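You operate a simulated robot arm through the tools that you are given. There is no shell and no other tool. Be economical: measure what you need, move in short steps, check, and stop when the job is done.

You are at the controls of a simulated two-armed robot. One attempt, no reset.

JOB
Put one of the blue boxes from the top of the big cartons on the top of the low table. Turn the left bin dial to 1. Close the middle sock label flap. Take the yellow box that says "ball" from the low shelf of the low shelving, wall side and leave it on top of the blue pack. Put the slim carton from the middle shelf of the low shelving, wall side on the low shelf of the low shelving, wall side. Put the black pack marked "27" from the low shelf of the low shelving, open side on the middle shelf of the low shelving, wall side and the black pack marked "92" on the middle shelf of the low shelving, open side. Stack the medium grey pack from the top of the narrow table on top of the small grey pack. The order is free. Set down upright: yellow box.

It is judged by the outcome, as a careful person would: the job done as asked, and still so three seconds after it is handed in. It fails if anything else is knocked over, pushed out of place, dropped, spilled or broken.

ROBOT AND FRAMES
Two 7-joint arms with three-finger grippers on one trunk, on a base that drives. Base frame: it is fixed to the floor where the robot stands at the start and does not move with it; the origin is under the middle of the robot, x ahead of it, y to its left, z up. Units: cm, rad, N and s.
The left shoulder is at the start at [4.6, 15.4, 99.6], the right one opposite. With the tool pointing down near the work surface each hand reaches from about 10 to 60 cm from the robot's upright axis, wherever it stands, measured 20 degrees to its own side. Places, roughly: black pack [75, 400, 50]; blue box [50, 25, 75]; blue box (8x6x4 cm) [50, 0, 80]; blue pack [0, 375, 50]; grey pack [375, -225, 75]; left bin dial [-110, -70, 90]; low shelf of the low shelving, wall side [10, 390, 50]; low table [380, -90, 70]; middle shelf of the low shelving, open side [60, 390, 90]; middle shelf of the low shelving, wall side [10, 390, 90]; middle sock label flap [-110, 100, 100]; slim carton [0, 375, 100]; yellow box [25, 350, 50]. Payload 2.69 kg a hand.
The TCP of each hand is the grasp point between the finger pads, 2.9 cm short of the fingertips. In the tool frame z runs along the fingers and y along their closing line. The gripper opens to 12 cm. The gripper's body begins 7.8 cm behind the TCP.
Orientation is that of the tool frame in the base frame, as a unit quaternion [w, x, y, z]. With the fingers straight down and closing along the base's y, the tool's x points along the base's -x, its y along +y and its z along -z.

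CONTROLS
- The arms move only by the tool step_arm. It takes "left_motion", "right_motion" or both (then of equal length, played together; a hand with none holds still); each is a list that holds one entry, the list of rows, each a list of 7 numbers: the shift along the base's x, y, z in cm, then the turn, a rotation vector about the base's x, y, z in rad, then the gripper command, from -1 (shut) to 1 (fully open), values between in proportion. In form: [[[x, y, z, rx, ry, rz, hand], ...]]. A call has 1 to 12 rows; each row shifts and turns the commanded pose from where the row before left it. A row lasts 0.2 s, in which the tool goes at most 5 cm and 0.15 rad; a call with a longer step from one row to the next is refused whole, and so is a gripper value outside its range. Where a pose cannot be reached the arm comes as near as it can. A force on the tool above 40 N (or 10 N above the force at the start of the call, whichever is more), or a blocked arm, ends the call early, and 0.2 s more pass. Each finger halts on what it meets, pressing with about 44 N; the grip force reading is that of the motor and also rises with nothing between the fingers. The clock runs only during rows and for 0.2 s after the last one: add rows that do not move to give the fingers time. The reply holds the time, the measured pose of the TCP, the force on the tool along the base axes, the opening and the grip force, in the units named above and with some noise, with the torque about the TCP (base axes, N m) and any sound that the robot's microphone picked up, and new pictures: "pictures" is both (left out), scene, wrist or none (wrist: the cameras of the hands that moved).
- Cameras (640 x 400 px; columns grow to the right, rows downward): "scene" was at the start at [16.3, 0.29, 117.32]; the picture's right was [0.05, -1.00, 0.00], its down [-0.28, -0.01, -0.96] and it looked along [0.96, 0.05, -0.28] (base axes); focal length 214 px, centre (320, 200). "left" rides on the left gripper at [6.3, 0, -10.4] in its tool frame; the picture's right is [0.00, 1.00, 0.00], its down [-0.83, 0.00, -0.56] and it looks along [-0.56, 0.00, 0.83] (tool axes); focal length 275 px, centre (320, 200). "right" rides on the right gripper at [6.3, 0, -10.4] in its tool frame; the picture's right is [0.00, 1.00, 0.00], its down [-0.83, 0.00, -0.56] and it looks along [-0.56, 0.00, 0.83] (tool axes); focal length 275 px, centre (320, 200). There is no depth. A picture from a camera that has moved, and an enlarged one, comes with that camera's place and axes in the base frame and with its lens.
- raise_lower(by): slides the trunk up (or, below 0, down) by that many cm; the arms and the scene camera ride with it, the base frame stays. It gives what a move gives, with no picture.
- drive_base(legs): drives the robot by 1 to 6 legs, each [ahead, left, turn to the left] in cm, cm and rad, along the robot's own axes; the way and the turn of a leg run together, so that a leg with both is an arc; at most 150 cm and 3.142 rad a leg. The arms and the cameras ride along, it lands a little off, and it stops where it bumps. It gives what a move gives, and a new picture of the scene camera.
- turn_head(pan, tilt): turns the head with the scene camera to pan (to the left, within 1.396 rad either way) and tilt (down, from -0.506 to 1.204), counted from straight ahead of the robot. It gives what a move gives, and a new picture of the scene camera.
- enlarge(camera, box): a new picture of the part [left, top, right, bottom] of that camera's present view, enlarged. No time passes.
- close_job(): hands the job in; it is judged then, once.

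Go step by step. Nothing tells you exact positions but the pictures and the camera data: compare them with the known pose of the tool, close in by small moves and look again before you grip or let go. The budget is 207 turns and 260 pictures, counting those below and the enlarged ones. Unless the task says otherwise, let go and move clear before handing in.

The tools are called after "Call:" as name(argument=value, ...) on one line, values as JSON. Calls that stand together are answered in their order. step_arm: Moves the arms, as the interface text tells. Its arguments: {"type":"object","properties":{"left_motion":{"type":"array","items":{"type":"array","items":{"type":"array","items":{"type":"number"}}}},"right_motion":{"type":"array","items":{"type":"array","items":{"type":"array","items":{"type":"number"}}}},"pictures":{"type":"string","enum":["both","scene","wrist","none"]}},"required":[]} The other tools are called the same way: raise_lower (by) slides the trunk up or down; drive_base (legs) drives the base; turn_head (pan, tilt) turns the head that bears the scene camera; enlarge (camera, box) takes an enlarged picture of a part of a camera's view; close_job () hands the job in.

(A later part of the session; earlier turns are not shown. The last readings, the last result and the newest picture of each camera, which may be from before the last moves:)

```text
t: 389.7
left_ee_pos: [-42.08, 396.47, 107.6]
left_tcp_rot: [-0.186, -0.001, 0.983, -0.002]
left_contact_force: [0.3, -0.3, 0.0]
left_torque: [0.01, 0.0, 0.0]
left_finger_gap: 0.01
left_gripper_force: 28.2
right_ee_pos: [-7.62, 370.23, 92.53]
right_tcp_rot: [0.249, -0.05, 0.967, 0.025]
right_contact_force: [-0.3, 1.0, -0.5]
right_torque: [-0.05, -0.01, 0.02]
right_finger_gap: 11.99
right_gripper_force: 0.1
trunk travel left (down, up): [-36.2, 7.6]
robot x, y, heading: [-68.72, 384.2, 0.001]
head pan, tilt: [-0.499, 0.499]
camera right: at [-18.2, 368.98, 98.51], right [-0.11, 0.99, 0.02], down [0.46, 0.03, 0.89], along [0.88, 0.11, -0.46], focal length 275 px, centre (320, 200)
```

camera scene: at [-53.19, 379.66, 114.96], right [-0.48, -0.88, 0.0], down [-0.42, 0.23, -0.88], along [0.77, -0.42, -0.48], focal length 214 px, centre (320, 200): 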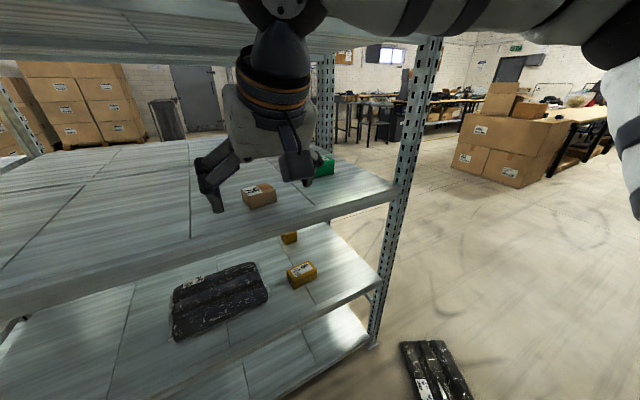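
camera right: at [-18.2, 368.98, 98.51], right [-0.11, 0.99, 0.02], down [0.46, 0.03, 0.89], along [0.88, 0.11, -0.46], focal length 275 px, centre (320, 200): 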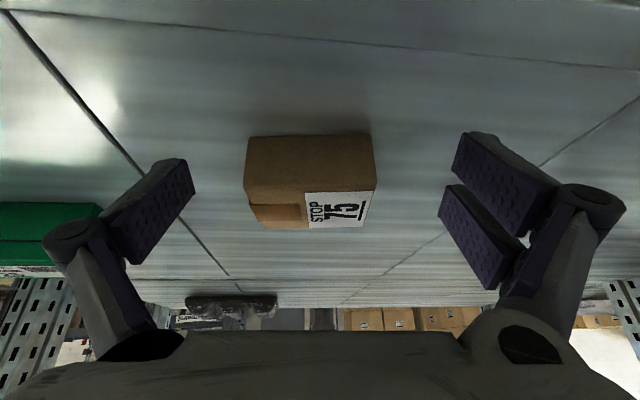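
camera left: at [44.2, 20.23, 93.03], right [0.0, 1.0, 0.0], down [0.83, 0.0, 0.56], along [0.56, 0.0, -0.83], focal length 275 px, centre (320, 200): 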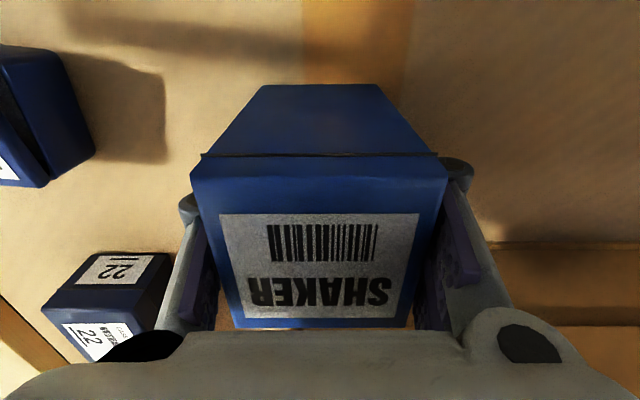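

Call:
step_arm(right_motion=[[[1.6, -0.2, -0.3, 0, 0, 0, 1], [1.4, 0, -0.4, 0, 0, 0, 1], [0, 0, 0, 0, 0, 0, 0.3], [0, 0, 0, 0, 0, 0, -1], [0, 0, 0, 0, 0, 0, -1], [0, 0, 0, 0, 0, 0, -1], [0, 0, 1, 0, 0, 0, -1], [0, 0, 1, 0, 0, 0, -1], [0, 0, 0, 0, 0, 0, -1]]], pictures="wrist")

```text
t: 391.7
left_ee_pos: [-42.2, 396.43, 107.42]
left_tcp_rot: [-0.185, -0.002, 0.983, -0.002]
left_contact_force: [0.5, 0.1, 0.7]
left_torque: [0.0, 0.02, 0.0]
left_finger_gap: 0.0
left_gripper_force: 28.4
right_ee_pos: [-4.68, 369.92, 93.8]
right_tcp_rot: [0.25, -0.049, 0.967, 0.024]
right_contact_force: [-0.4, 1.0, -0.9]
right_torque: [0.02, 0.03, 0.0]
right_finger_gap: 6.97
right_gripper_force: 44.0
trunk travel left (down, up): [-36.2, 7.6]
robot x, y, heading: [-68.53, 383.91, 0.003]
head pan, tilt: [-0.499, 0.499]
camera right: at [-15.16, 368.71, 99.82], right [-0.11, 0.99, 0.02], down [0.46, 0.03, 0.89], along [0.88, 0.11, -0.46], focal length 275 px, centre (320, 200)
```

right: 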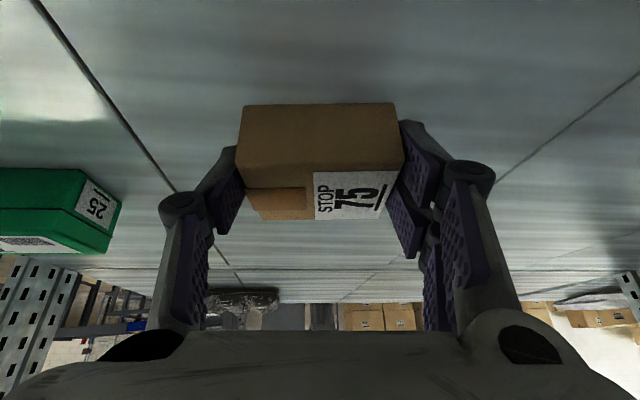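

Held. Retract, shift left to a free spot on the low shelf (y≈418), lower.

Call:
step_arm(right_motion=[[[-2, 0, 1, 0, 0, 0, -1], [-4, 0, 0, 0, 0, 0, -1], [-4, 0, 0, 0, 0, 0, -1], [-4, 0, 0, 0, 0, 0, -1], [-4, 0, 0, 0, 0, 0, -1], [-1, 0, 0, 0, 0, 0, -1]]], pictures="none")

Call:
drive_base(legs=[[0, 45, 0]])

Call:
raise_lower(by=-36)

Call:
enlarge(camera="right", box=[0, 0, 640, 400])

```text
t: 393.1
left_ee_pos: [-42.22, 396.48, 107.53]
left_tcp_rot: [-0.185, -0.002, 0.983, -0.002]
left_contact_force: [-0.7, 0.5, 0.1]
left_torque: [-0.02, 0.02, -0.02]
left_finger_gap: 0.02
left_gripper_force: 28.4
right_ee_pos: [-23.68, 370.12, 94.78]
right_tcp_rot: [0.25, -0.05, 0.967, 0.025]
right_contact_force: [-0.6, -0.1, -0.9]
right_torque: [0.06, 0.03, -0.02]
right_finger_gap: 6.92
right_gripper_force: 44.2
trunk travel left (down, up): [-36.2, 7.6]
robot x, y, heading: [-68.51, 383.88, -0.001]
head pan, tilt: [-0.499, 0.499]
```

```text
t: 397.1
left_ee_pos: [-42.24, 441.34, 107.36]
left_tcp_rot: [-0.186, -0.001, 0.982, -0.002]
left_contact_force: [-0.3, -0.6, -0.3]
left_torque: [0.0, -0.01, 0.03]
left_finger_gap: 0.0
left_gripper_force: 28.2
right_ee_pos: [-23.65, 414.98, 94.83]
right_tcp_rot: [0.25, -0.05, 0.967, 0.024]
right_contact_force: [-0.1, -0.1, 0.6]
right_torque: [0.01, 0.01, -0.03]
right_finger_gap: 6.91
right_gripper_force: 44.5
trunk travel left (down, up): [-36.2, 7.6]
robot x, y, heading: [-68.23, 428.84, 0.006]
head pan, tilt: [-0.499, 0.499]
camera scene: at [-53.28, 424.44, 114.96], right [-0.48, -0.88, 0.0], down [-0.42, 0.23, -0.88], along [0.77, -0.42, -0.48], focal length 214 px, centre (320, 200)
```

scene: 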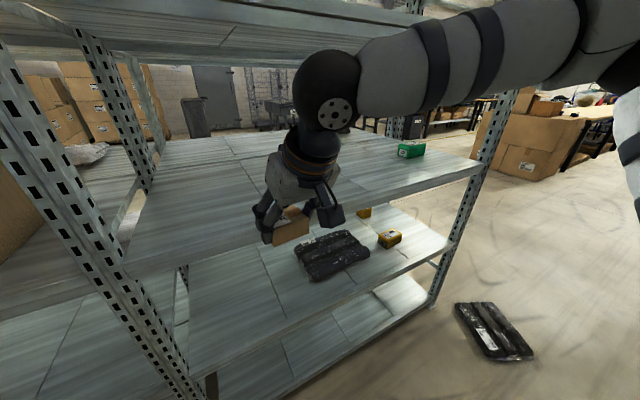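

```text
t: 400.6
left_ee_pos: [-42.21, 441.37, 71.45]
left_tcp_rot: [-0.186, -0.002, 0.983, -0.002]
left_contact_force: [-0.7, 0.3, 0.2]
left_torque: [-0.01, -0.02, -0.02]
left_finger_gap: 0.0
left_gripper_force: 28.8
right_ee_pos: [-23.8, 414.9, 58.81]
right_tcp_rot: [0.25, -0.05, 0.967, 0.024]
right_contact_force: [-0.6, 0.5, -0.6]
right_torque: [-0.04, 0.02, 0.0]
right_finger_gap: 6.91
right_gripper_force: 43.6
trunk travel left (down, up): [-0.2, 43.6]
robot x, y, heading: [-68.06, 428.85, 0.005]
head pan, tilt: [-0.499, 0.499]
```

```text
1.00 times, centred on (320, 200) of right (not enlarged: the box is as wide or as high as the picture)
camera zoom: at [-34.26, 413.6, 64.82], right [-0.11, 0.99, 0.02], down [0.46, 0.03, 0.89], along [0.88, 0.11, -0.46], focal length 275 px, centre (320, 200)
```

zoom: 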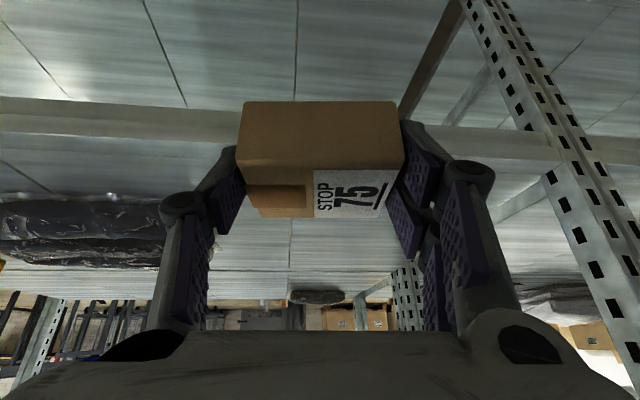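

Call:
step_arm(right_motion=[[[0, 0, -2.5, 0, 0, 0, -1], [0, 0, -2.3, 0, 0, 0, -1], [4, 0, 0, 0, 0, 0, -1], [4, 0, 0, 0, 0, 0, -1], [4, 0, 0, 0, 0, 0, -1], [4, 0, 0, 0, 0, 0, -1], [2, 0, -0.8, 0, 0, 0, -1], [0, 0, -0.5, 0, 0, 0, -1], [0, 0, -0.4, 0, 0, 0, -1], [0, 0, 0, 0, 0, 0, -1]]], pictures="wrist")

```text
t: 402.9
left_ee_pos: [-42.34, 441.34, 71.43]
left_tcp_rot: [-0.185, -0.003, 0.983, -0.003]
left_contact_force: [0.1, -1.0, -0.6]
left_torque: [-0.01, -0.02, -0.02]
left_finger_gap: 0.01
left_gripper_force: 27.9
right_ee_pos: [-5.53, 415.02, 52.83]
right_tcp_rot: [0.257, -0.05, 0.965, 0.027]
right_contact_force: [-0.3, 0.6, 10.0]
right_torque: [-0.28, 0.1, 0.02]
right_finger_gap: 6.9
right_gripper_force: 44.3
trunk travel left (down, up): [-0.2, 43.6]
robot x, y, heading: [-68.67, 428.92, -0.0]
head pan, tilt: [-0.499, 0.499]
stopped in row 10 (right hand): the force on the tool passed its limit at 40 N (the readings are from after the stop); the commanded pose is now the measured one
camera right: at [-16.14, 413.64, 58.69], right [-0.11, 0.99, 0.02], down [0.44, 0.03, 0.9], along [0.89, 0.11, -0.44], focal length 275 px, centre (320, 200)
```

right: 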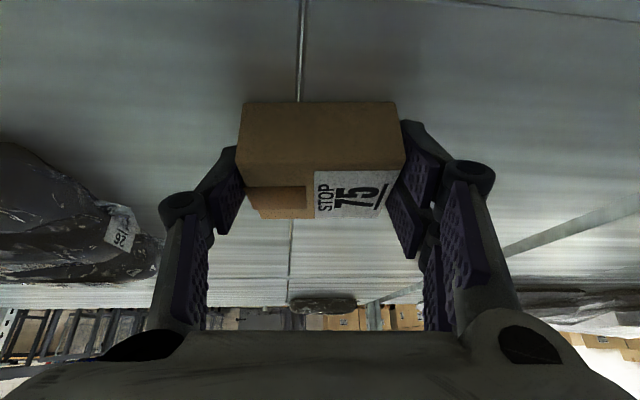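

Touching the shelf. Release and withdraw.

Call:
step_arm(right_motion=[[[0, 0, 0, 0, 0, 0, 0.7], [0, 0, 0, 0, 0, 0, 0.7], [0, 0, 0, 0, 0, 0, 0.7], [-2, 0, 0.7, 0, 0, 0, 0.7], [-4, 0, 1, 0, 0, 0, 0.7], [-4, 0, 0, 0, 0, 0, 0.7], [-4, 0, 0, 0, 0, 0, 0.7], [-4, 0, 0, 0, 0, 0, 0.7]]], pictures="wrist")

```text
t: 404.7
left_ee_pos: [-42.24, 441.23, 71.45]
left_tcp_rot: [-0.185, -0.002, 0.983, -0.002]
left_contact_force: [1.4, -0.1, 0.2]
left_torque: [-0.01, 0.02, 0.0]
left_finger_gap: 0.02
left_gripper_force: 28.5
right_ee_pos: [-23.51, 414.88, 54.26]
right_tcp_rot: [0.255, -0.049, 0.965, 0.026]
right_contact_force: [0.3, 0.0, 0.5]
right_torque: [0.0, 0.02, 0.0]
right_finger_gap: 10.22
right_gripper_force: 0.1
trunk travel left (down, up): [-0.2, 43.6]
robot x, y, heading: [-68.44, 429.19, 0.007]
head pan, tilt: [-0.499, 0.499]
camera right: at [-34.14, 413.55, 60.23], right [-0.11, 0.99, 0.02], down [0.45, 0.03, 0.89], along [0.89, 0.11, -0.45], focal length 275 px, centre (320, 200)
```

right: 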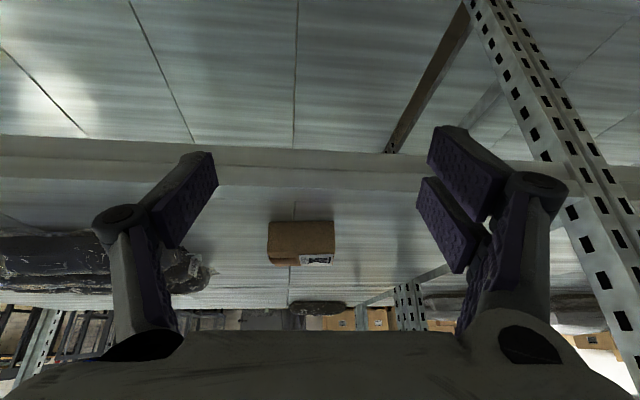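

Slim carton done. Now to the yellow boxes: shift right and look.

Call:
drive_base(legs=[[0, -62, 0]])

Call:
enlarge(camera="right", box=[0, 0, 640, 400])

Call:
enlarge(camera="right", box=[240, 180, 420, 300])

```text
t: 409.9
left_ee_pos: [-41.97, 379.82, 71.44]
left_tcp_rot: [-0.186, -0.005, 0.983, -0.002]
left_contact_force: [1.0, 0.2, 0.1]
left_torque: [0.01, 0.0, 0.0]
left_finger_gap: 0.0
left_gripper_force: 28.7
right_ee_pos: [-23.14, 353.46, 54.32]
right_tcp_rot: [0.254, -0.051, 0.965, 0.027]
right_contact_force: [0.3, -0.4, -0.2]
right_torque: [0.01, 0.0, -0.02]
right_finger_gap: 10.19
right_gripper_force: 0.0
trunk travel left (down, up): [-0.2, 43.6]
robot x, y, heading: [-68.07, 367.25, 0.008]
head pan, tilt: [-0.499, 0.499]
camera scene: at [-41.74, 362.97, 77.44], right [-0.47, -0.88, 0.0], down [-0.42, 0.23, -0.88], along [0.77, -0.41, -0.48], focal length 214 px, centre (320, 200)
```

scene: 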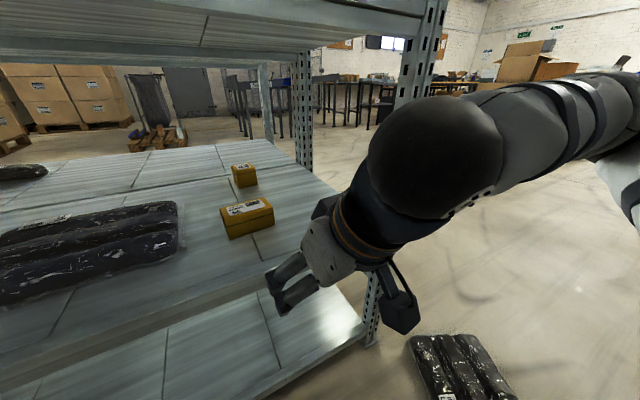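

```text
1.00 times, centred on (320, 200) of right (not enlarged: the box is as wide or as high as the picture)
camera zoom: at [-33.75, 352.12, 60.24], right [-0.12, 0.99, 0.02], down [0.45, 0.03, 0.89], along [0.89, 0.12, -0.45], focal length 275 px, centre (320, 200)
```

zoom: 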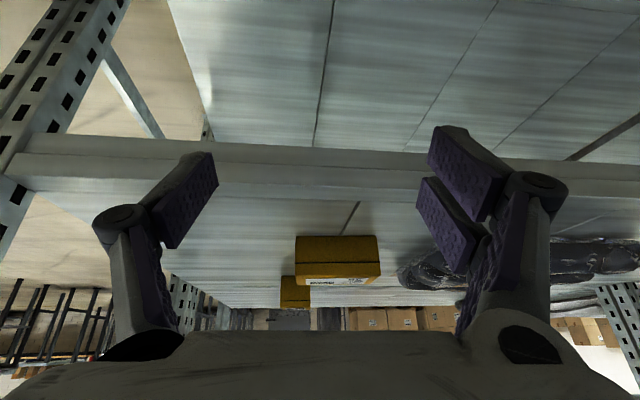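

```text
3.33 times, centred on (330, 240) of right
camera zoom: at [-33.75, 352.12, 60.24], right [-0.12, 0.99, 0.02], down [0.45, 0.03, 0.89], along [0.89, 0.12, -0.45], focal length 918 px, centre (287, 67)
```

zoom: 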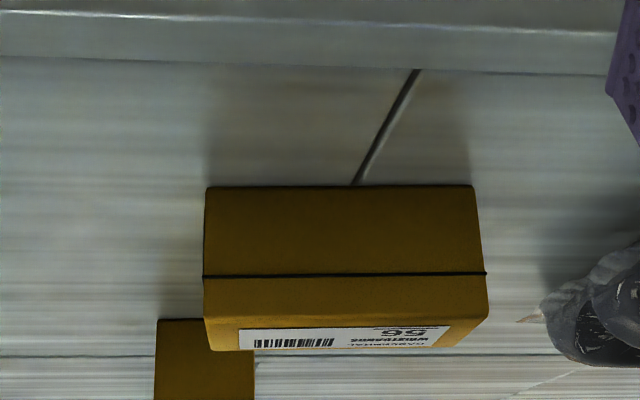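

Call:
enlarge(camera="scene", box=[210, 155, 290, 245])

Call:
enlarge(camera="scene", box=[0, 150, 210, 330])

```text
4.44 times, centred on (250, 200) of scene
camera zoom: at [-41.74, 362.97, 77.44], right [-0.47, -0.88, 0.0], down [-0.42, 0.23, -0.88], along [0.77, -0.41, -0.48], focal length 953 px, centre (631, 200)
```

zoom: 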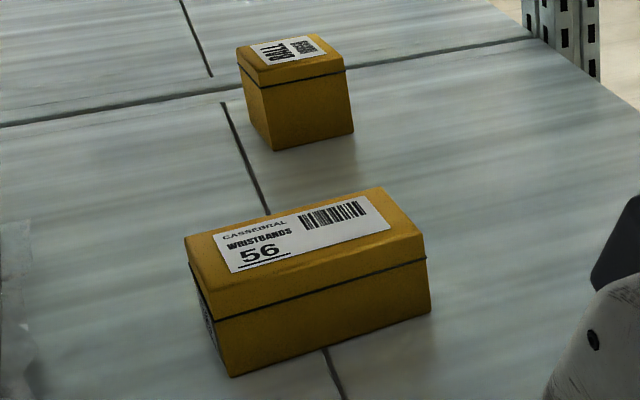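

```text
2.22 times, centred on (105, 240) of scene
camera zoom: at [-41.74, 362.97, 77.44], right [-0.47, -0.88, 0.0], down [-0.42, 0.23, -0.88], along [0.77, -0.41, -0.48], focal length 477 px, centre (798, 111)
```

zoom: 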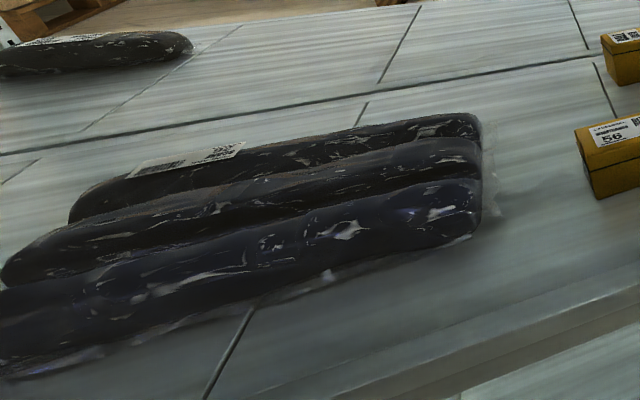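

The rear box is "BALL" (≈[24.7,354]); the front one is WRISTBANDS. I'll raise and tilt the hand, roll closer, then reach over the front box.

Call:
step_arm(right_motion=[[[0, 0.2, 1.5, 0, -0.12, 0, 1], [0, 0.2, 1.5, 0, -0.12, 0, 1], [0, 0.2, 1.2, 0, -0.12, 0, 1], [0, 0, 0, 0, 0, 0, 1]]], pictures="none")

Call:
drive_base(legs=[[15, 0, -0.008]])

Call:
enlarge(camera="right", box=[0, 0, 640, 400])

```text
t: 410.9
left_ee_pos: [-41.93, 379.78, 71.46]
left_tcp_rot: [-0.185, -0.005, 0.983, -0.003]
left_contact_force: [-0.7, -0.6, -0.3]
left_torque: [-0.01, -0.03, 0.0]
left_finger_gap: 0.0
left_gripper_force: 28.5
right_ee_pos: [-20.0, 355.43, 60.42]
right_tcp_rot: [0.423, -0.055, 0.904, 0.016]
right_contact_force: [0.0, 0.7, -0.4]
right_torque: [-0.03, 0.0, 0.03]
right_finger_gap: 11.99
right_gripper_force: 0.0
right hand out of reach, approached as far as the arm can: row 1, 2, 3
trunk travel left (down, up): [-0.2, 43.6]
robot x, y, heading: [-67.97, 367.5, 0.008]
head pan, tilt: [-0.499, 0.499]
```

```text
t: 412.4
left_ee_pos: [-26.95, 379.73, 71.41]
left_tcp_rot: [-0.182, -0.001, 0.983, -0.001]
left_contact_force: [0.2, -0.2, -0.1]
left_torque: [0.0, -0.01, -0.02]
left_finger_gap: 0.01
left_gripper_force: 28.9
right_ee_pos: [-5.11, 355.16, 60.48]
right_tcp_rot: [0.424, -0.054, 0.904, 0.016]
right_contact_force: [-0.3, 0.4, 0.2]
right_torque: [-0.03, -0.03, -0.02]
right_finger_gap: 12.0
right_gripper_force: 0.0
trunk travel left (down, up): [-0.2, 43.6]
robot x, y, heading: [-53.09, 367.53, 0.001]
head pan, tilt: [-0.499, 0.499]
stopped in leg 1: the robot was blocked; the commanded pose is now the measured one
camera scene: at [-26.77, 362.84, 77.47], right [-0.48, -0.88, 0.0], down [-0.42, 0.23, -0.88], along [0.77, -0.42, -0.48], focal length 214 px, centre (320, 200)
```

scene: 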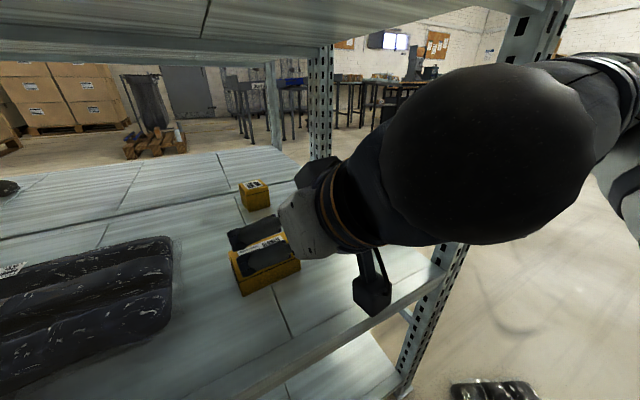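

```text
1.00 times, centred on (320, 200) of right (not enlarged: the box is as wide or as high as the picture)
camera zoom: at [-17.13, 353.8, 62.35], right [-0.11, 0.99, -0.02], down [0.1, 0.03, 0.99], along [0.99, 0.11, -0.11], focal length 275 px, centre (320, 200)
```

zoom: 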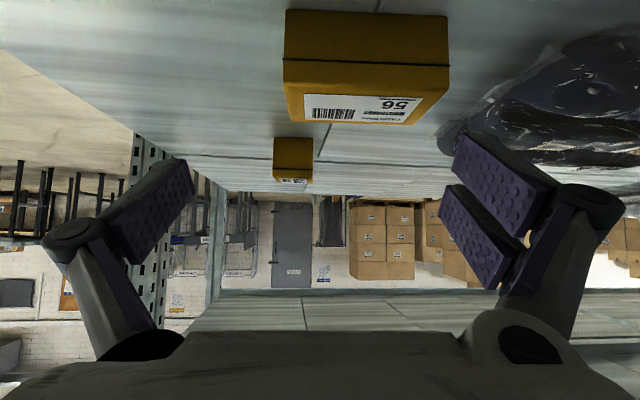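

Blocked lightly at x=-53; I'll ease back 2 cm and extend the arm toward the ball box.

Call:
drive_base(legs=[[-2, 0, 0]])

Call:
step_arm(right_motion=[[[4.5, -0.1, -0.5, 0, 0, 0, 1], [4.5, -0.1, -0.5, 0, 0, 0, 1], [4.5, -0.1, -0.5, 0, 0, 0, 1], [4.5, -0.1, -0.5, 0, 0, 0, 1], [4, -0.1, 0, 0, 0, 0, 1], [0, 0, 0, 0, 0, 0, 1]]], pictures="both")

```text
t: 413.2
left_ee_pos: [-28.85, 379.64, 71.46]
left_tcp_rot: [-0.183, 0.0, 0.983, -0.002]
left_contact_force: [-0.7, -0.2, 0.1]
left_torque: [0.03, 0.02, 0.01]
left_finger_gap: 0.0
left_gripper_force: 28.3
right_ee_pos: [-7.0, 355.12, 60.39]
right_tcp_rot: [0.423, -0.053, 0.905, 0.015]
right_contact_force: [-0.3, 0.0, -0.2]
right_torque: [0.0, 0.02, -0.01]
right_finger_gap: 11.99
right_gripper_force: 0.0
trunk travel left (down, up): [-0.2, 43.6]
robot x, y, heading: [-55.18, 367.32, 0.002]
head pan, tilt: [-0.499, 0.499]
camera scene: at [-28.62, 362.85, 77.44], right [-0.48, -0.88, 0.0], down [-0.42, 0.23, -0.88], along [0.77, -0.42, -0.48], focal length 214 px, centre (320, 200)
```

scene: 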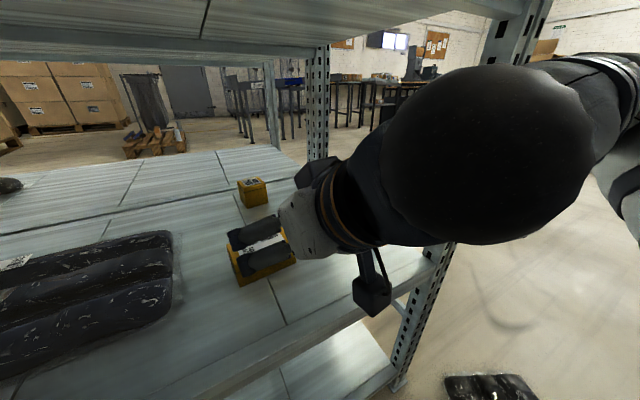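

```text
t: 414.6
left_ee_pos: [-29.16, 379.36, 71.56]
left_tcp_rot: [-0.181, 0.001, 0.983, 0.0]
left_contact_force: [0.1, -0.7, 0.0]
left_torque: [-0.01, -0.01, -0.03]
left_finger_gap: 0.0
left_gripper_force: 28.6
right_ee_pos: [14.86, 353.97, 58.57]
right_tcp_rot: [0.424, -0.049, 0.904, 0.016]
right_contact_force: [0.4, 0.4, 0.5]
right_torque: [-0.01, 0.04, 0.02]
right_finger_gap: 12.0
right_gripper_force: 0.0
trunk travel left (down, up): [-0.2, 43.6]
robot x, y, heading: [-54.8, 367.4, -0.003]
head pan, tilt: [-0.499, 0.499]
camera scene: at [-29.01, 362.52, 77.52], right [-0.48, -0.88, 0.0], down [-0.42, 0.23, -0.88], along [0.77, -0.42, -0.48], focal length 214 px, centre (320, 200)
camera right: at [2.77, 352.73, 60.43], right [-0.11, 0.99, -0.02], down [0.1, 0.03, 0.99], along [0.99, 0.1, -0.11], focal length 275 px, centre (320, 200)
```

scene: 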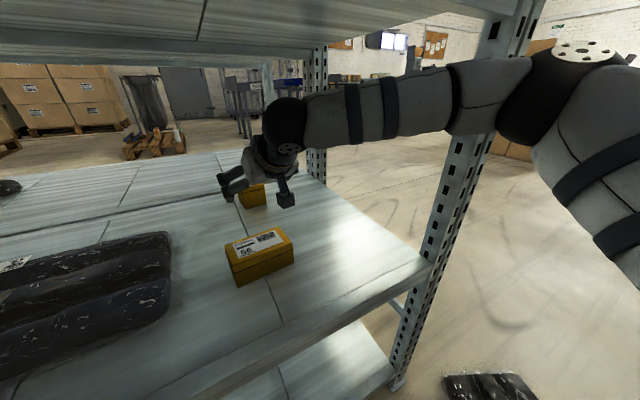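
right: 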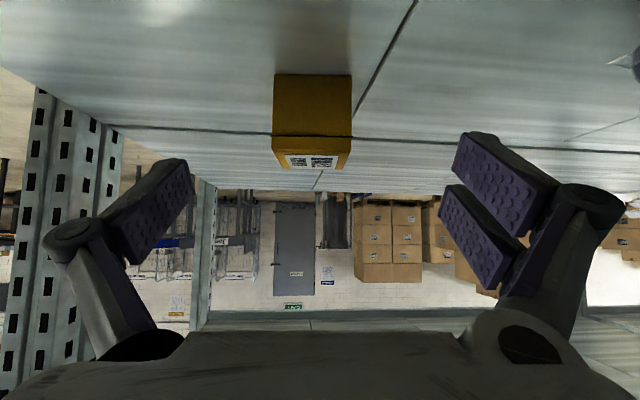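

The ball box is straight ahead (front x≈21.6, top z≈55). Advance above it, then descend and grip.

Call:
step_arm(right_motion=[[[4, 0, 0, 0, 0, 0, 1], [4, 0, 0, 0, 0, 0, 1], [1.5, 0, 0, 0, 0, 0, 1], [0, 0, -2, 0, 0, 0, 1], [0, 0, -2, 0, 0, 0, 1], [0, 0, -1.5, 0, 0, 0, 1], [0, 0, 0, 0, 0, 0, 1]]], pictures="both")

```text
t: 416.2
left_ee_pos: [-28.94, 379.76, 71.4]
left_tcp_rot: [-0.183, -0.001, 0.983, -0.002]
left_contact_force: [-0.1, 0.0, -0.8]
left_torque: [0.0, 0.01, 0.01]
left_finger_gap: 0.0
left_gripper_force: 28.5
right_ee_pos: [24.55, 354.61, 53.02]
right_tcp_rot: [0.423, -0.053, 0.904, 0.016]
right_contact_force: [1.1, 0.7, 0.2]
right_torque: [0.03, -0.03, -0.01]
right_finger_gap: 12.0
right_gripper_force: 0.0
trunk travel left (down, up): [-0.2, 43.6]
robot x, y, heading: [-55.08, 367.23, 0.003]
head pan, tilt: [-0.499, 0.499]
camera scene: at [-28.63, 362.85, 77.44], right [-0.48, -0.88, 0.0], down [-0.42, 0.23, -0.88], along [0.77, -0.42, -0.48], focal length 214 px, centre (320, 200)
camera right: at [12.49, 353.27, 54.81], right [-0.11, 0.99, -0.02], down [0.11, 0.03, 0.99], along [0.99, 0.11, -0.11], focal length 275 px, centre (320, 200)
```

scene: 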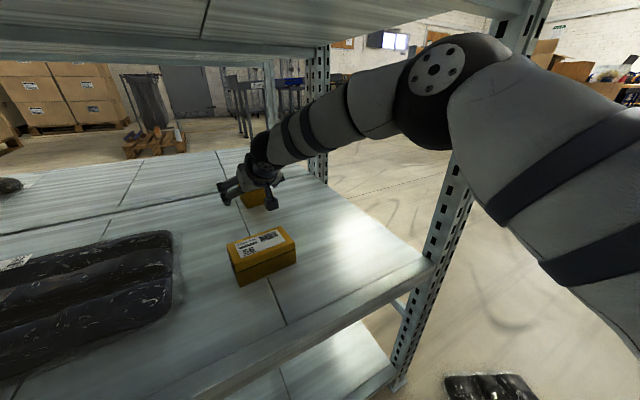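
right: 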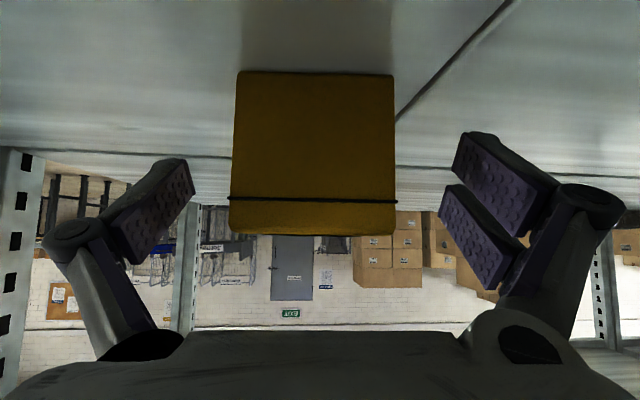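

Call:
step_arm(right_motion=[[[0, 0, 0, 0, 0, 0, 0], [0, 0, 0, 0, 0, 0, -1], [0, 0, 0, 0, 0, 0, -1], [0, 0, 0, 0, 0, 0, -1], [0, 0, 1, 0, 0, 0, -1], [0, 0, 2, 0, 0, 0, -1], [0, 0, 2, 0, 0, 0, -1], [0, 0, 2, 0, 0, 0, -1], [0, 0, 0, 0, 0, 0, -1]]], pictures="wrist")

```text
t: 418.2
left_ee_pos: [-28.81, 379.76, 71.45]
left_tcp_rot: [-0.183, 0.0, 0.983, -0.002]
left_contact_force: [0.6, 0.3, 0.5]
left_torque: [0.01, 0.02, -0.04]
left_finger_gap: 0.0
left_gripper_force: 28.5
right_ee_pos: [24.44, 354.47, 60.02]
right_tcp_rot: [0.423, -0.053, 0.905, 0.016]
right_contact_force: [-0.1, -0.6, -0.9]
right_torque: [0.02, 0.01, 0.02]
right_finger_gap: 5.71
right_gripper_force: 44.0
trunk travel left (down, up): [-0.2, 43.6]
robot x, y, heading: [-55.31, 367.43, -0.0]
head pan, tilt: [-0.499, 0.499]
camera right: at [12.53, 353.21, 61.83], right [-0.11, 0.99, -0.02], down [0.11, 0.03, 0.99], along [0.99, 0.11, -0.11], focal length 275 px, centre (320, 200)
```

right: 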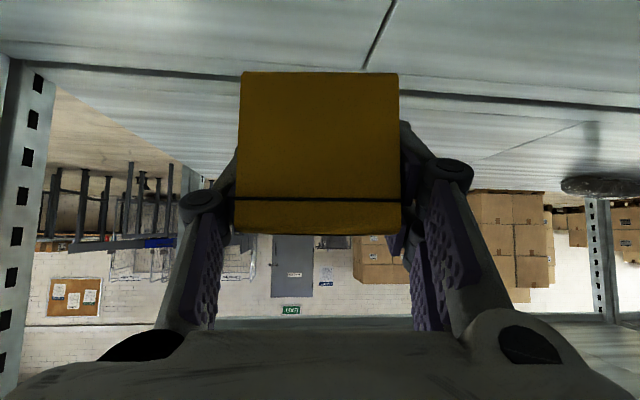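

Held. Now I'll slide left so that the hand is over the blue pack's y.

Call:
drive_base(legs=[[0, 31, 0]])

Call:
enlarge(camera="right", box=[0, 0, 640, 400])

```text
t: 421.2
left_ee_pos: [-29.0, 410.71, 71.42]
left_tcp_rot: [-0.183, -0.002, 0.983, -0.001]
left_contact_force: [0.1, -0.5, 1.3]
left_torque: [-0.03, -0.02, 0.0]
left_finger_gap: 0.01
left_gripper_force: 28.3
right_ee_pos: [24.45, 385.83, 59.86]
right_tcp_rot: [0.423, -0.054, 0.905, 0.016]
right_contact_force: [0.4, 0.1, -0.5]
right_torque: [0.0, -0.01, 0.04]
right_finger_gap: 5.73
right_gripper_force: 44.3
trunk travel left (down, up): [-0.2, 43.6]
robot x, y, heading: [-55.12, 398.14, 0.006]
head pan, tilt: [-0.499, 0.499]
camera scene: at [-28.69, 393.89, 77.44], right [-0.48, -0.88, 0.0], down [-0.42, 0.23, -0.88], along [0.77, -0.42, -0.48], focal length 214 px, centre (320, 200)
```

scene: 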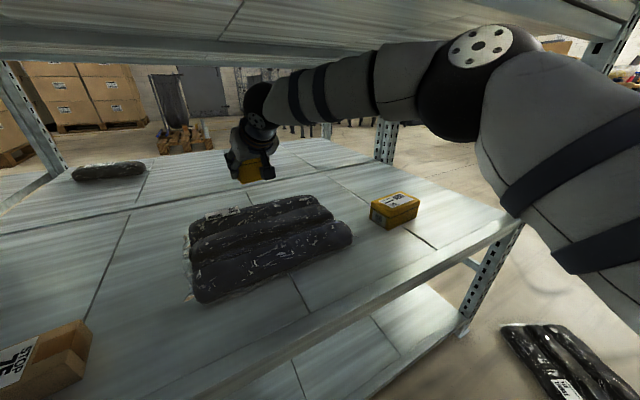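

```text
1.00 times, centred on (320, 200) of right (not enlarged: the box is as wide or as high as the picture)
camera zoom: at [12.49, 384.38, 61.81], right [-0.11, 0.99, -0.02], down [0.11, 0.03, 0.99], along [0.99, 0.11, -0.11], focal length 275 px, centre (320, 200)
```

zoom: 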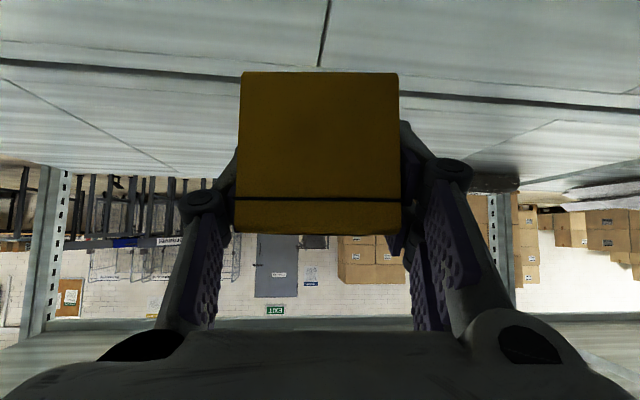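

The blue pack spans x -3…15, y 372–400 with a valley at x≈3.3. I'll draw the box back over it.

Call:
step_arm(right_motion=[[[-4, 0.1, 0, 0, 0, 0, -1], [-4, 0.1, 0, 0, 0, 0, -1], [-4, 0.1, 0, 0, 0, 0, -1], [-4, 0.1, 0, 0, 0, 0, -1], [-4, 0, 0, 0, 0, 0, -1], [-1, 0, 0, 0, 0, 0, -1], [0, 0, 0, 0, 0, 0, -1]]], pictures="both")

```text
t: 422.8
left_ee_pos: [-28.89, 410.83, 71.42]
left_tcp_rot: [-0.183, -0.001, 0.983, -0.001]
left_contact_force: [0.4, -1.1, 0.2]
left_torque: [0.02, 0.01, 0.04]
left_finger_gap: 0.0
left_gripper_force: 28.1
right_ee_pos: [3.55, 386.0, 59.97]
right_tcp_rot: [0.422, -0.054, 0.905, 0.016]
right_contact_force: [-0.3, 0.1, -0.2]
right_torque: [0.0, 0.0, 0.01]
right_finger_gap: 5.72
right_gripper_force: 44.1
trunk travel left (down, up): [-0.2, 43.6]
robot x, y, heading: [-55.14, 398.54, 0.007]
head pan, tilt: [-0.499, 0.499]
camera scene: at [-28.69, 393.89, 77.44], right [-0.48, -0.88, 0.0], down [-0.42, 0.23, -0.88], along [0.77, -0.42, -0.48], focal length 214 px, centre (320, 200)
camera right: at [-8.54, 384.75, 61.77], right [-0.11, 0.99, -0.02], down [0.11, 0.03, 0.99], along [0.99, 0.11, -0.11], focal length 275 px, centre (320, 200)
```

scene: 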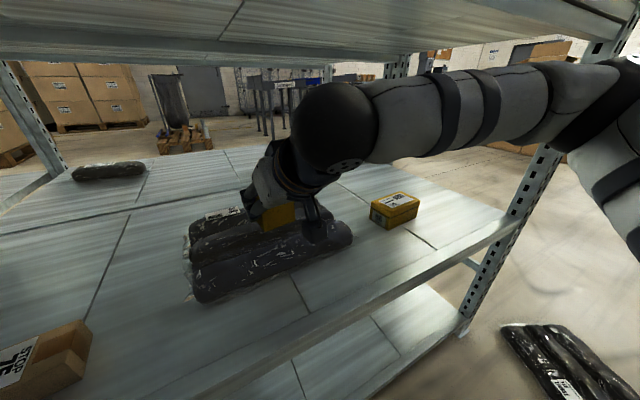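
right: 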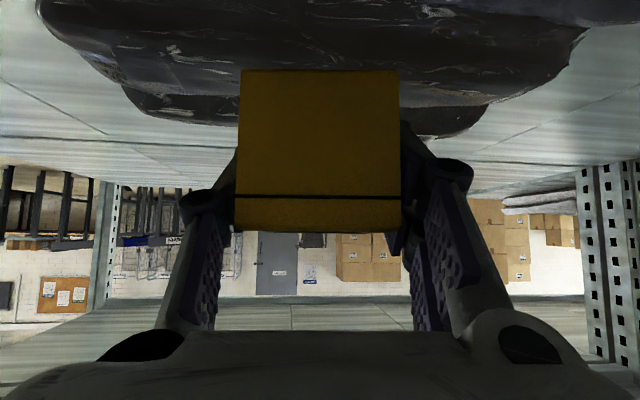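

Call:
step_arm(right_motion=[[[0, 0, -0.7, 0, 0, 0, -1], [0, 0, -0.5, 0, 0, 0, -1], [0, 0, -0.4, 0, 0, 0, -1], [0, 0, -0.4, 0, 0, 0, -1], [0, 0, 0, 0, 0, 0, -1]]], pictures="none")

```text
t: 424.0
left_ee_pos: [-28.98, 410.76, 71.42]
left_tcp_rot: [-0.183, -0.001, 0.983, -0.003]
left_contact_force: [0.4, -0.3, 0.4]
left_torque: [-0.01, 0.03, 0.02]
left_finger_gap: 0.0
left_gripper_force: 29.0
right_ee_pos: [3.49, 386.17, 57.99]
right_tcp_rot: [0.423, -0.054, 0.905, 0.016]
right_contact_force: [0.4, -0.5, -0.7]
right_torque: [0.03, 0.01, -0.04]
right_finger_gap: 5.7
right_gripper_force: 43.8
trunk travel left (down, up): [-0.2, 43.6]
robot x, y, heading: [-55.09, 398.36, 0.006]
head pan, tilt: [-0.499, 0.499]
```

Call:
step_arm(right_motion=[[[0, 0, -0.4, 0, 0, 0, -1], [0, 0, -0.3, 0, 0, 0, -1], [0, 0, -0.3, 0, 0, 0, -1], [0, 0, -0.3, 0, 0, 0, -1], [0, 0, 0, 0, 0, 0, -1]]], pictures="wrist")

```text
t: 424.9
left_ee_pos: [-29.03, 410.78, 71.49]
left_tcp_rot: [-0.182, -0.003, 0.983, -0.003]
left_contact_force: [0.0, 0.3, -1.2]
left_torque: [0.03, 0.02, 0.02]
left_finger_gap: 0.01
left_gripper_force: 28.8
right_ee_pos: [3.76, 386.14, 57.56]
right_tcp_rot: [0.431, -0.054, 0.901, 0.017]
right_contact_force: [1.1, 1.0, 9.5]
right_torque: [0.27, 0.04, 0.04]
right_finger_gap: 5.7
right_gripper_force: 43.8
trunk travel left (down, up): [-0.2, 43.6]
robot x, y, heading: [-55.38, 398.01, 0.004]
head pan, tilt: [-0.499, 0.499]
stopped in row 4 (right hand): the force on the tool passed its limit at 42 N (the readings are from after the stop); the commanded pose is now the measured one
camera right: at [-8.32, 384.81, 59.19], right [-0.12, 0.99, -0.02], down [0.09, 0.03, 1.0], along [0.99, 0.11, -0.09], focal length 275 px, centre (320, 200)
```

right: 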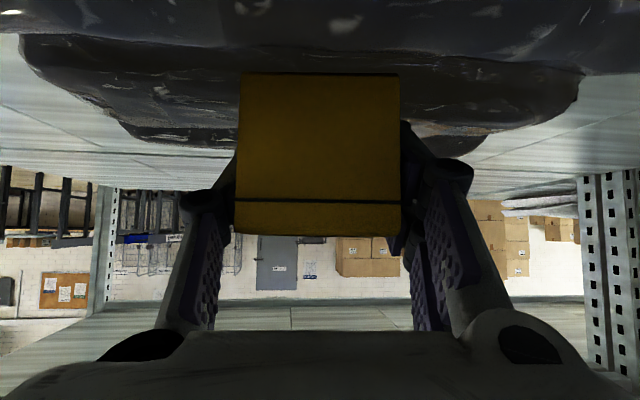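

Contact. I'll release gently and look before withdrawing.

Call:
step_arm(right_motion=[[[0, 0, 0, 0, 0, 0, -0.03], [0, 0, 0, 0, 0, 0, 0.2], [0, 0, 0, 0, 0, 0, 0.4], [0, 0, 0, 0, 0, 0, 0.4]]], pictures="wrist")

```text
t: 425.9
left_ee_pos: [-28.95, 410.74, 71.38]
left_tcp_rot: [-0.183, -0.002, 0.983, -0.002]
left_contact_force: [-0.1, 0.0, 0.5]
left_torque: [-0.02, 0.01, 0.02]
left_finger_gap: 0.02
left_gripper_force: 28.1
right_ee_pos: [3.65, 386.09, 57.44]
right_tcp_rot: [0.429, -0.055, 0.902, 0.018]
right_contact_force: [-0.5, -0.3, -0.3]
right_torque: [0.02, 0.01, 0.01]
right_finger_gap: 8.4
right_gripper_force: 0.1
trunk travel left (down, up): [-0.2, 43.6]
robot x, y, heading: [-54.94, 398.24, 0.002]
head pan, tilt: [-0.499, 0.499]
camera right: at [-8.34, 384.77, 59.05], right [-0.11, 0.99, -0.02], down [0.09, 0.03, 1.0], along [0.99, 0.11, -0.09], focal length 275 px, centre (320, 200)
```

right: 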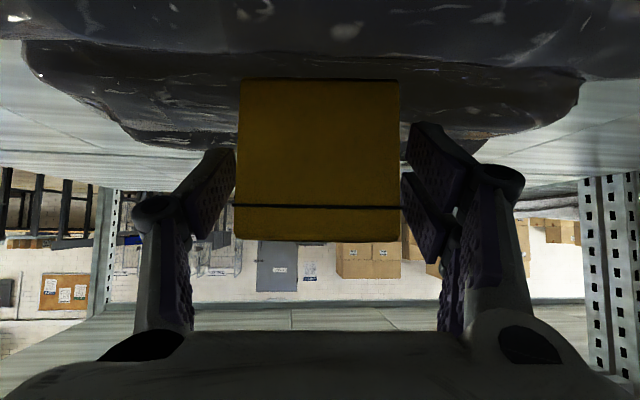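

The box stands upright on the pack. Withdraw straight back.

Call:
step_arm(right_motion=[[[-2, 0, 0.2, 0, 0, 0, 0.4], [-4, 0.3, 0.3, 0, 0, 0, 0.4], [-4, 0.4, 0.2, 0, 0, 0, 0.4], [0, 0, 0, 0, 0, 0, 0.4]]], pictures="none")

Call:
drive_base(legs=[[-15, 0, 0]])

Call:
enlarge(camera="right", box=[0, 0, 640, 400])

```text
t: 426.9
left_ee_pos: [-28.89, 410.74, 71.56]
left_tcp_rot: [-0.183, -0.002, 0.983, -0.002]
left_contact_force: [0.8, -0.1, -0.1]
left_torque: [-0.01, 0.01, -0.03]
left_finger_gap: 0.01
left_gripper_force: 28.6
right_ee_pos: [-6.0, 386.82, 58.33]
right_tcp_rot: [0.428, -0.053, 0.902, 0.016]
right_contact_force: [-0.1, -0.1, 0.6]
right_torque: [0.04, 0.01, 0.0]
right_finger_gap: 8.41
right_gripper_force: 0.1
right hand out of reach, approached as far as the arm can: row 3
trunk travel left (down, up): [-0.2, 43.6]
robot x, y, heading: [-55.03, 398.11, 0.004]
head pan, tilt: [-0.499, 0.499]
```

```text
t: 428.3
left_ee_pos: [-43.85, 410.74, 71.43]
left_tcp_rot: [-0.183, -0.002, 0.983, -0.001]
left_contact_force: [-0.9, 0.0, -0.5]
left_torque: [-0.01, -0.04, 0.0]
left_finger_gap: 0.0
left_gripper_force: 28.7
right_ee_pos: [-20.98, 386.77, 58.19]
right_tcp_rot: [0.428, -0.053, 0.902, 0.015]
right_contact_force: [0.5, 0.9, -0.2]
right_torque: [0.03, 0.0, 0.02]
right_finger_gap: 8.41
right_gripper_force: 0.0
trunk travel left (down, up): [-0.2, 43.6]
robot x, y, heading: [-69.91, 398.38, -0.003]
head pan, tilt: [-0.499, 0.499]
camera scene: at [-43.66, 393.83, 77.44], right [-0.48, -0.88, 0.0], down [-0.42, 0.23, -0.88], along [0.77, -0.42, -0.48], focal length 214 px, centre (320, 200)
```

scene: 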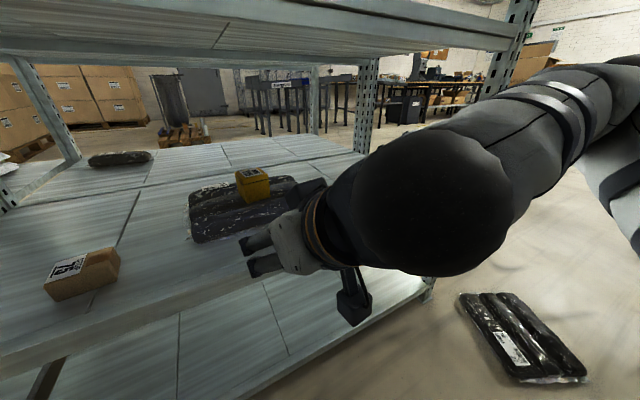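

```text
1.00 times, centred on (320, 200) of right (not enlarged: the box is as wide or as high as the picture)
camera zoom: at [-32.93, 385.53, 60.01], right [-0.11, 0.99, -0.02], down [0.09, 0.03, 1.0], along [0.99, 0.11, -0.1], focal length 275 px, centre (320, 200)
```

zoom: 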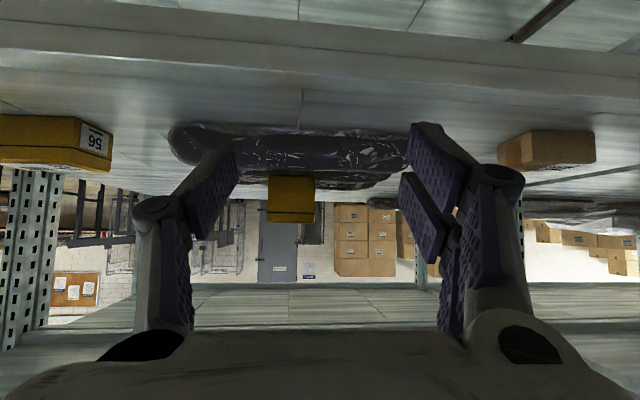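

All good here. Now recover "27" from the floor at about [-39,314] (rolls ~33° yawed): back off, strafe right.

Call:
drive_base(legs=[[-18, 0, 0], [0, -73, 0]])

Call:
step_arm(right_motion=[[[0, 0, 0, 0, 0.14, 0, 0.4], [0, 0, 0, 0, 0.14, 0, 0.4], [0, 0, 0, 0, 0.14, 0, 0.4], [0, 0, 0, 0, 0.14, 0, 0.4], [0, 0, 0, 0, 0.14, 0, 0.4], [0, 0, 0, 0, 0.14, 0, 0.4], [0, 0, 0, 0, 0.05, -0.1, 0.4], [0, 0, 0, 0, 0, -0.14, 0.4], [0, 0, 0, 0, 0, -0.14, 0.4], [0, 0, 0, 0, 0, -0.14, 0.4], [0, 0, 0, 0, 0, -0.14, 0.4], [0, 0, 0, 0, 0, 0, 0.4]]], pictures="wrist")

```text
t: 435.4
left_ee_pos: [-61.52, 337.5, 71.39]
left_tcp_rot: [-0.183, -0.003, 0.983, -0.003]
left_contact_force: [0.4, 0.8, -1.2]
left_torque: [-0.01, 0.01, -0.02]
left_finger_gap: 0.01
left_gripper_force: 28.0
right_ee_pos: [-38.5, 313.75, 58.32]
right_tcp_rot: [0.428, -0.054, 0.902, 0.017]
right_contact_force: [0.3, -0.5, 0.3]
right_torque: [0.01, 0.03, 0.01]
right_finger_gap: 8.42
right_gripper_force: 0.0
trunk travel left (down, up): [-0.2, 43.6]
robot x, y, heading: [-87.42, 324.95, 0.004]
head pan, tilt: [-0.499, 0.499]
camera scene: at [-61.2, 320.68, 77.44], right [-0.47, -0.88, 0.0], down [-0.42, 0.23, -0.88], along [0.77, -0.42, -0.48], focal length 214 px, centre (320, 200)
```

scene: 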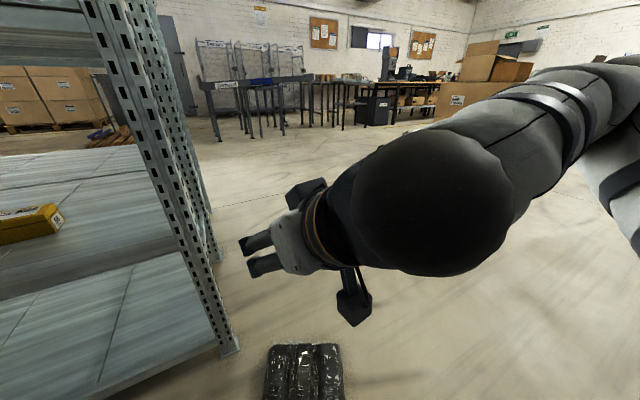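

```text
t: 438.0
left_ee_pos: [-61.46, 337.54, 71.41]
left_tcp_rot: [-0.183, -0.002, 0.983, -0.002]
left_contact_force: [0.2, 0.2, 0.8]
left_torque: [0.02, -0.03, -0.01]
left_finger_gap: 0.03
left_gripper_force: 28.4
right_ee_pos: [-38.43, 313.86, 58.2]
right_tcp_rot: [0.011, 0.285, 0.958, 0.036]
right_contact_force: [-0.2, -1.3, -0.9]
right_torque: [0.02, -0.02, 0.02]
right_finger_gap: 8.39
right_gripper_force: 0.1
trunk travel left (down, up): [-0.2, 43.6]
robot x, y, heading: [-87.34, 324.97, 0.004]
head pan, tilt: [-0.499, 0.499]
camera right: at [-44.17, 316.54, 68.69], right [0.54, 0.84, 0.07], down [0.68, -0.49, 0.55], along [0.5, -0.25, -0.83], focal length 275 px, centre (320, 200)
```

right: 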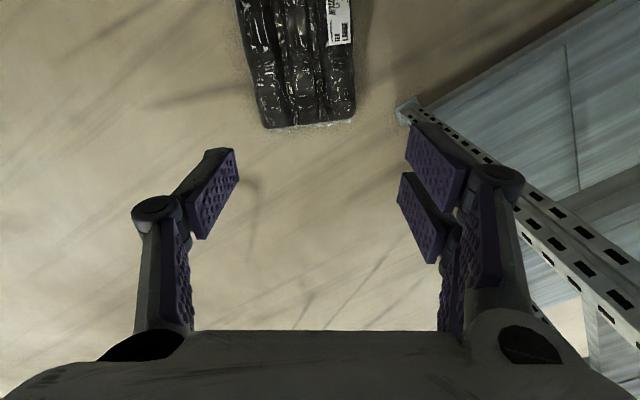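

Call:
step_arm(right_motion=[[[0.3, -0.3, -4.2, -0.02, 0.01, 0.06, 0.2], [0.3, -0.3, -4.2, -0.02, 0.01, 0.06, 0.2], [0.3, -0.3, -4.2, -0.02, 0.01, 0, 0.2], [0.3, -0.3, -4.2, 0, 0, 0, 0.2], [0.3, -0.3, -4.2, 0, 0, 0, 0.2], [0.3, -0.3, -4.2, 0, 0, 0, 0.2], [0.3, -0.3, -4.2, 0, 0, 0, 0.2], [0.3, -0.3, -4.2, 0, 0, 0, 0.2], [0.3, -0.1, -4.2, 0, 0, 0, 0.2], [0, 0, -4, 0, 0, 0, 0.2], [0, 0, 0, 0, 0, 0, 0.2]]], pictures="wrist")

```text
t: 440.4
left_ee_pos: [-61.53, 337.47, 71.4]
left_tcp_rot: [-0.183, -0.003, 0.983, -0.002]
left_contact_force: [-0.6, 0.6, 0.4]
left_torque: [0.0, 0.03, 0.01]
left_finger_gap: 0.0
left_gripper_force: 28.6
right_ee_pos: [-35.62, 311.3, 16.33]
right_tcp_rot: [0.001, 0.225, 0.974, 0.004]
right_contact_force: [-0.1, 0.1, -0.8]
right_torque: [0.0, 0.0, -0.01]
right_finger_gap: 7.2
right_gripper_force: 0.0
trunk travel left (down, up): [-0.2, 43.6]
robot x, y, heading: [-87.74, 324.99, 0.006]
head pan, tilt: [-0.499, 0.499]
camera right: at [-41.42, 313.92, 26.77], right [0.44, 0.9, 0.01], down [0.74, -0.37, 0.56], along [0.51, -0.24, -0.83], focal length 275 px, centre (320, 200)
```

right: 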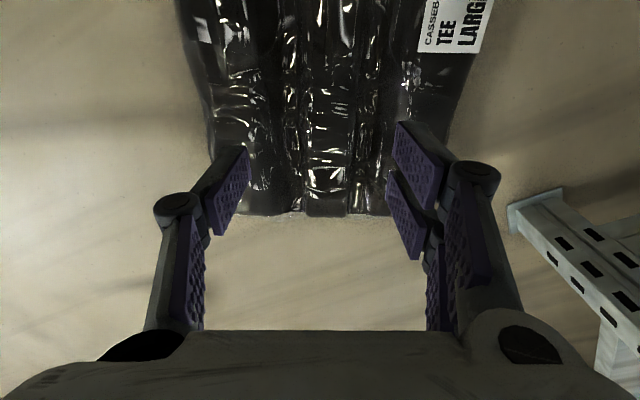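

Call:
step_arm(right_motion=[[[1, -0.5, -3.5, 0, 0, 0, 0.15], [0.8, -0.4, -3.5, 0, 0, 0, 0.15], [0, 0, -1.5, 0, 0, 0, 0.1], [0, 0, -0.8, 0, 0, 0, 0.1], [0, 0, -0.6, 0, 0, 0, 0.1], [0, 0, -0.5, 0, 0, 0, 0.1], [0, 0, 0, 0, 0, 0, -0.2], [0, 0, 0, 0, 0, 0, -1], [0, 0, 0, 0, 0, 0, -1]]], pictures="wrist")

```text
t: 442.4
left_ee_pos: [-61.46, 337.53, 71.48]
left_tcp_rot: [-0.183, -0.003, 0.983, -0.003]
left_contact_force: [-0.1, -0.2, -0.3]
left_torque: [-0.03, 0.02, -0.02]
left_finger_gap: 0.0
left_gripper_force: 28.5
right_ee_pos: [-33.92, 310.37, 6.16]
right_tcp_rot: [0.002, 0.225, 0.974, 0.004]
right_contact_force: [-0.2, 0.0, 1.9]
right_torque: [0.05, -0.07, -0.24]
right_finger_gap: 4.55
right_gripper_force: 44.0
trunk travel left (down, up): [-0.2, 43.6]
robot x, y, heading: [-87.51, 325.23, 0.004]
head pan, tilt: [-0.499, 0.499]
camera right: at [-39.66, 313.06, 16.51], right [0.44, 0.9, 0.01], down [0.74, -0.37, 0.56], along [0.5, -0.24, -0.83], focal length 275 px, centre (320, 200)
```

right: 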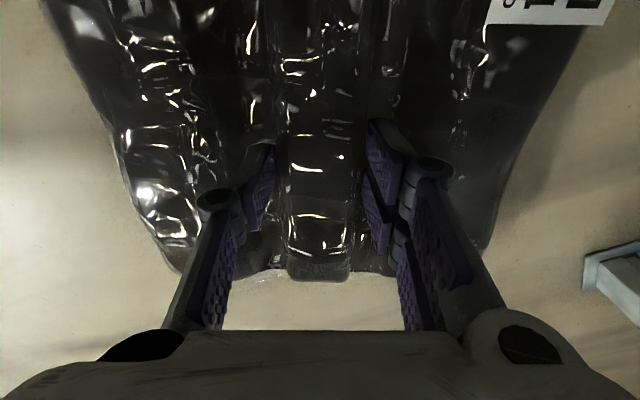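

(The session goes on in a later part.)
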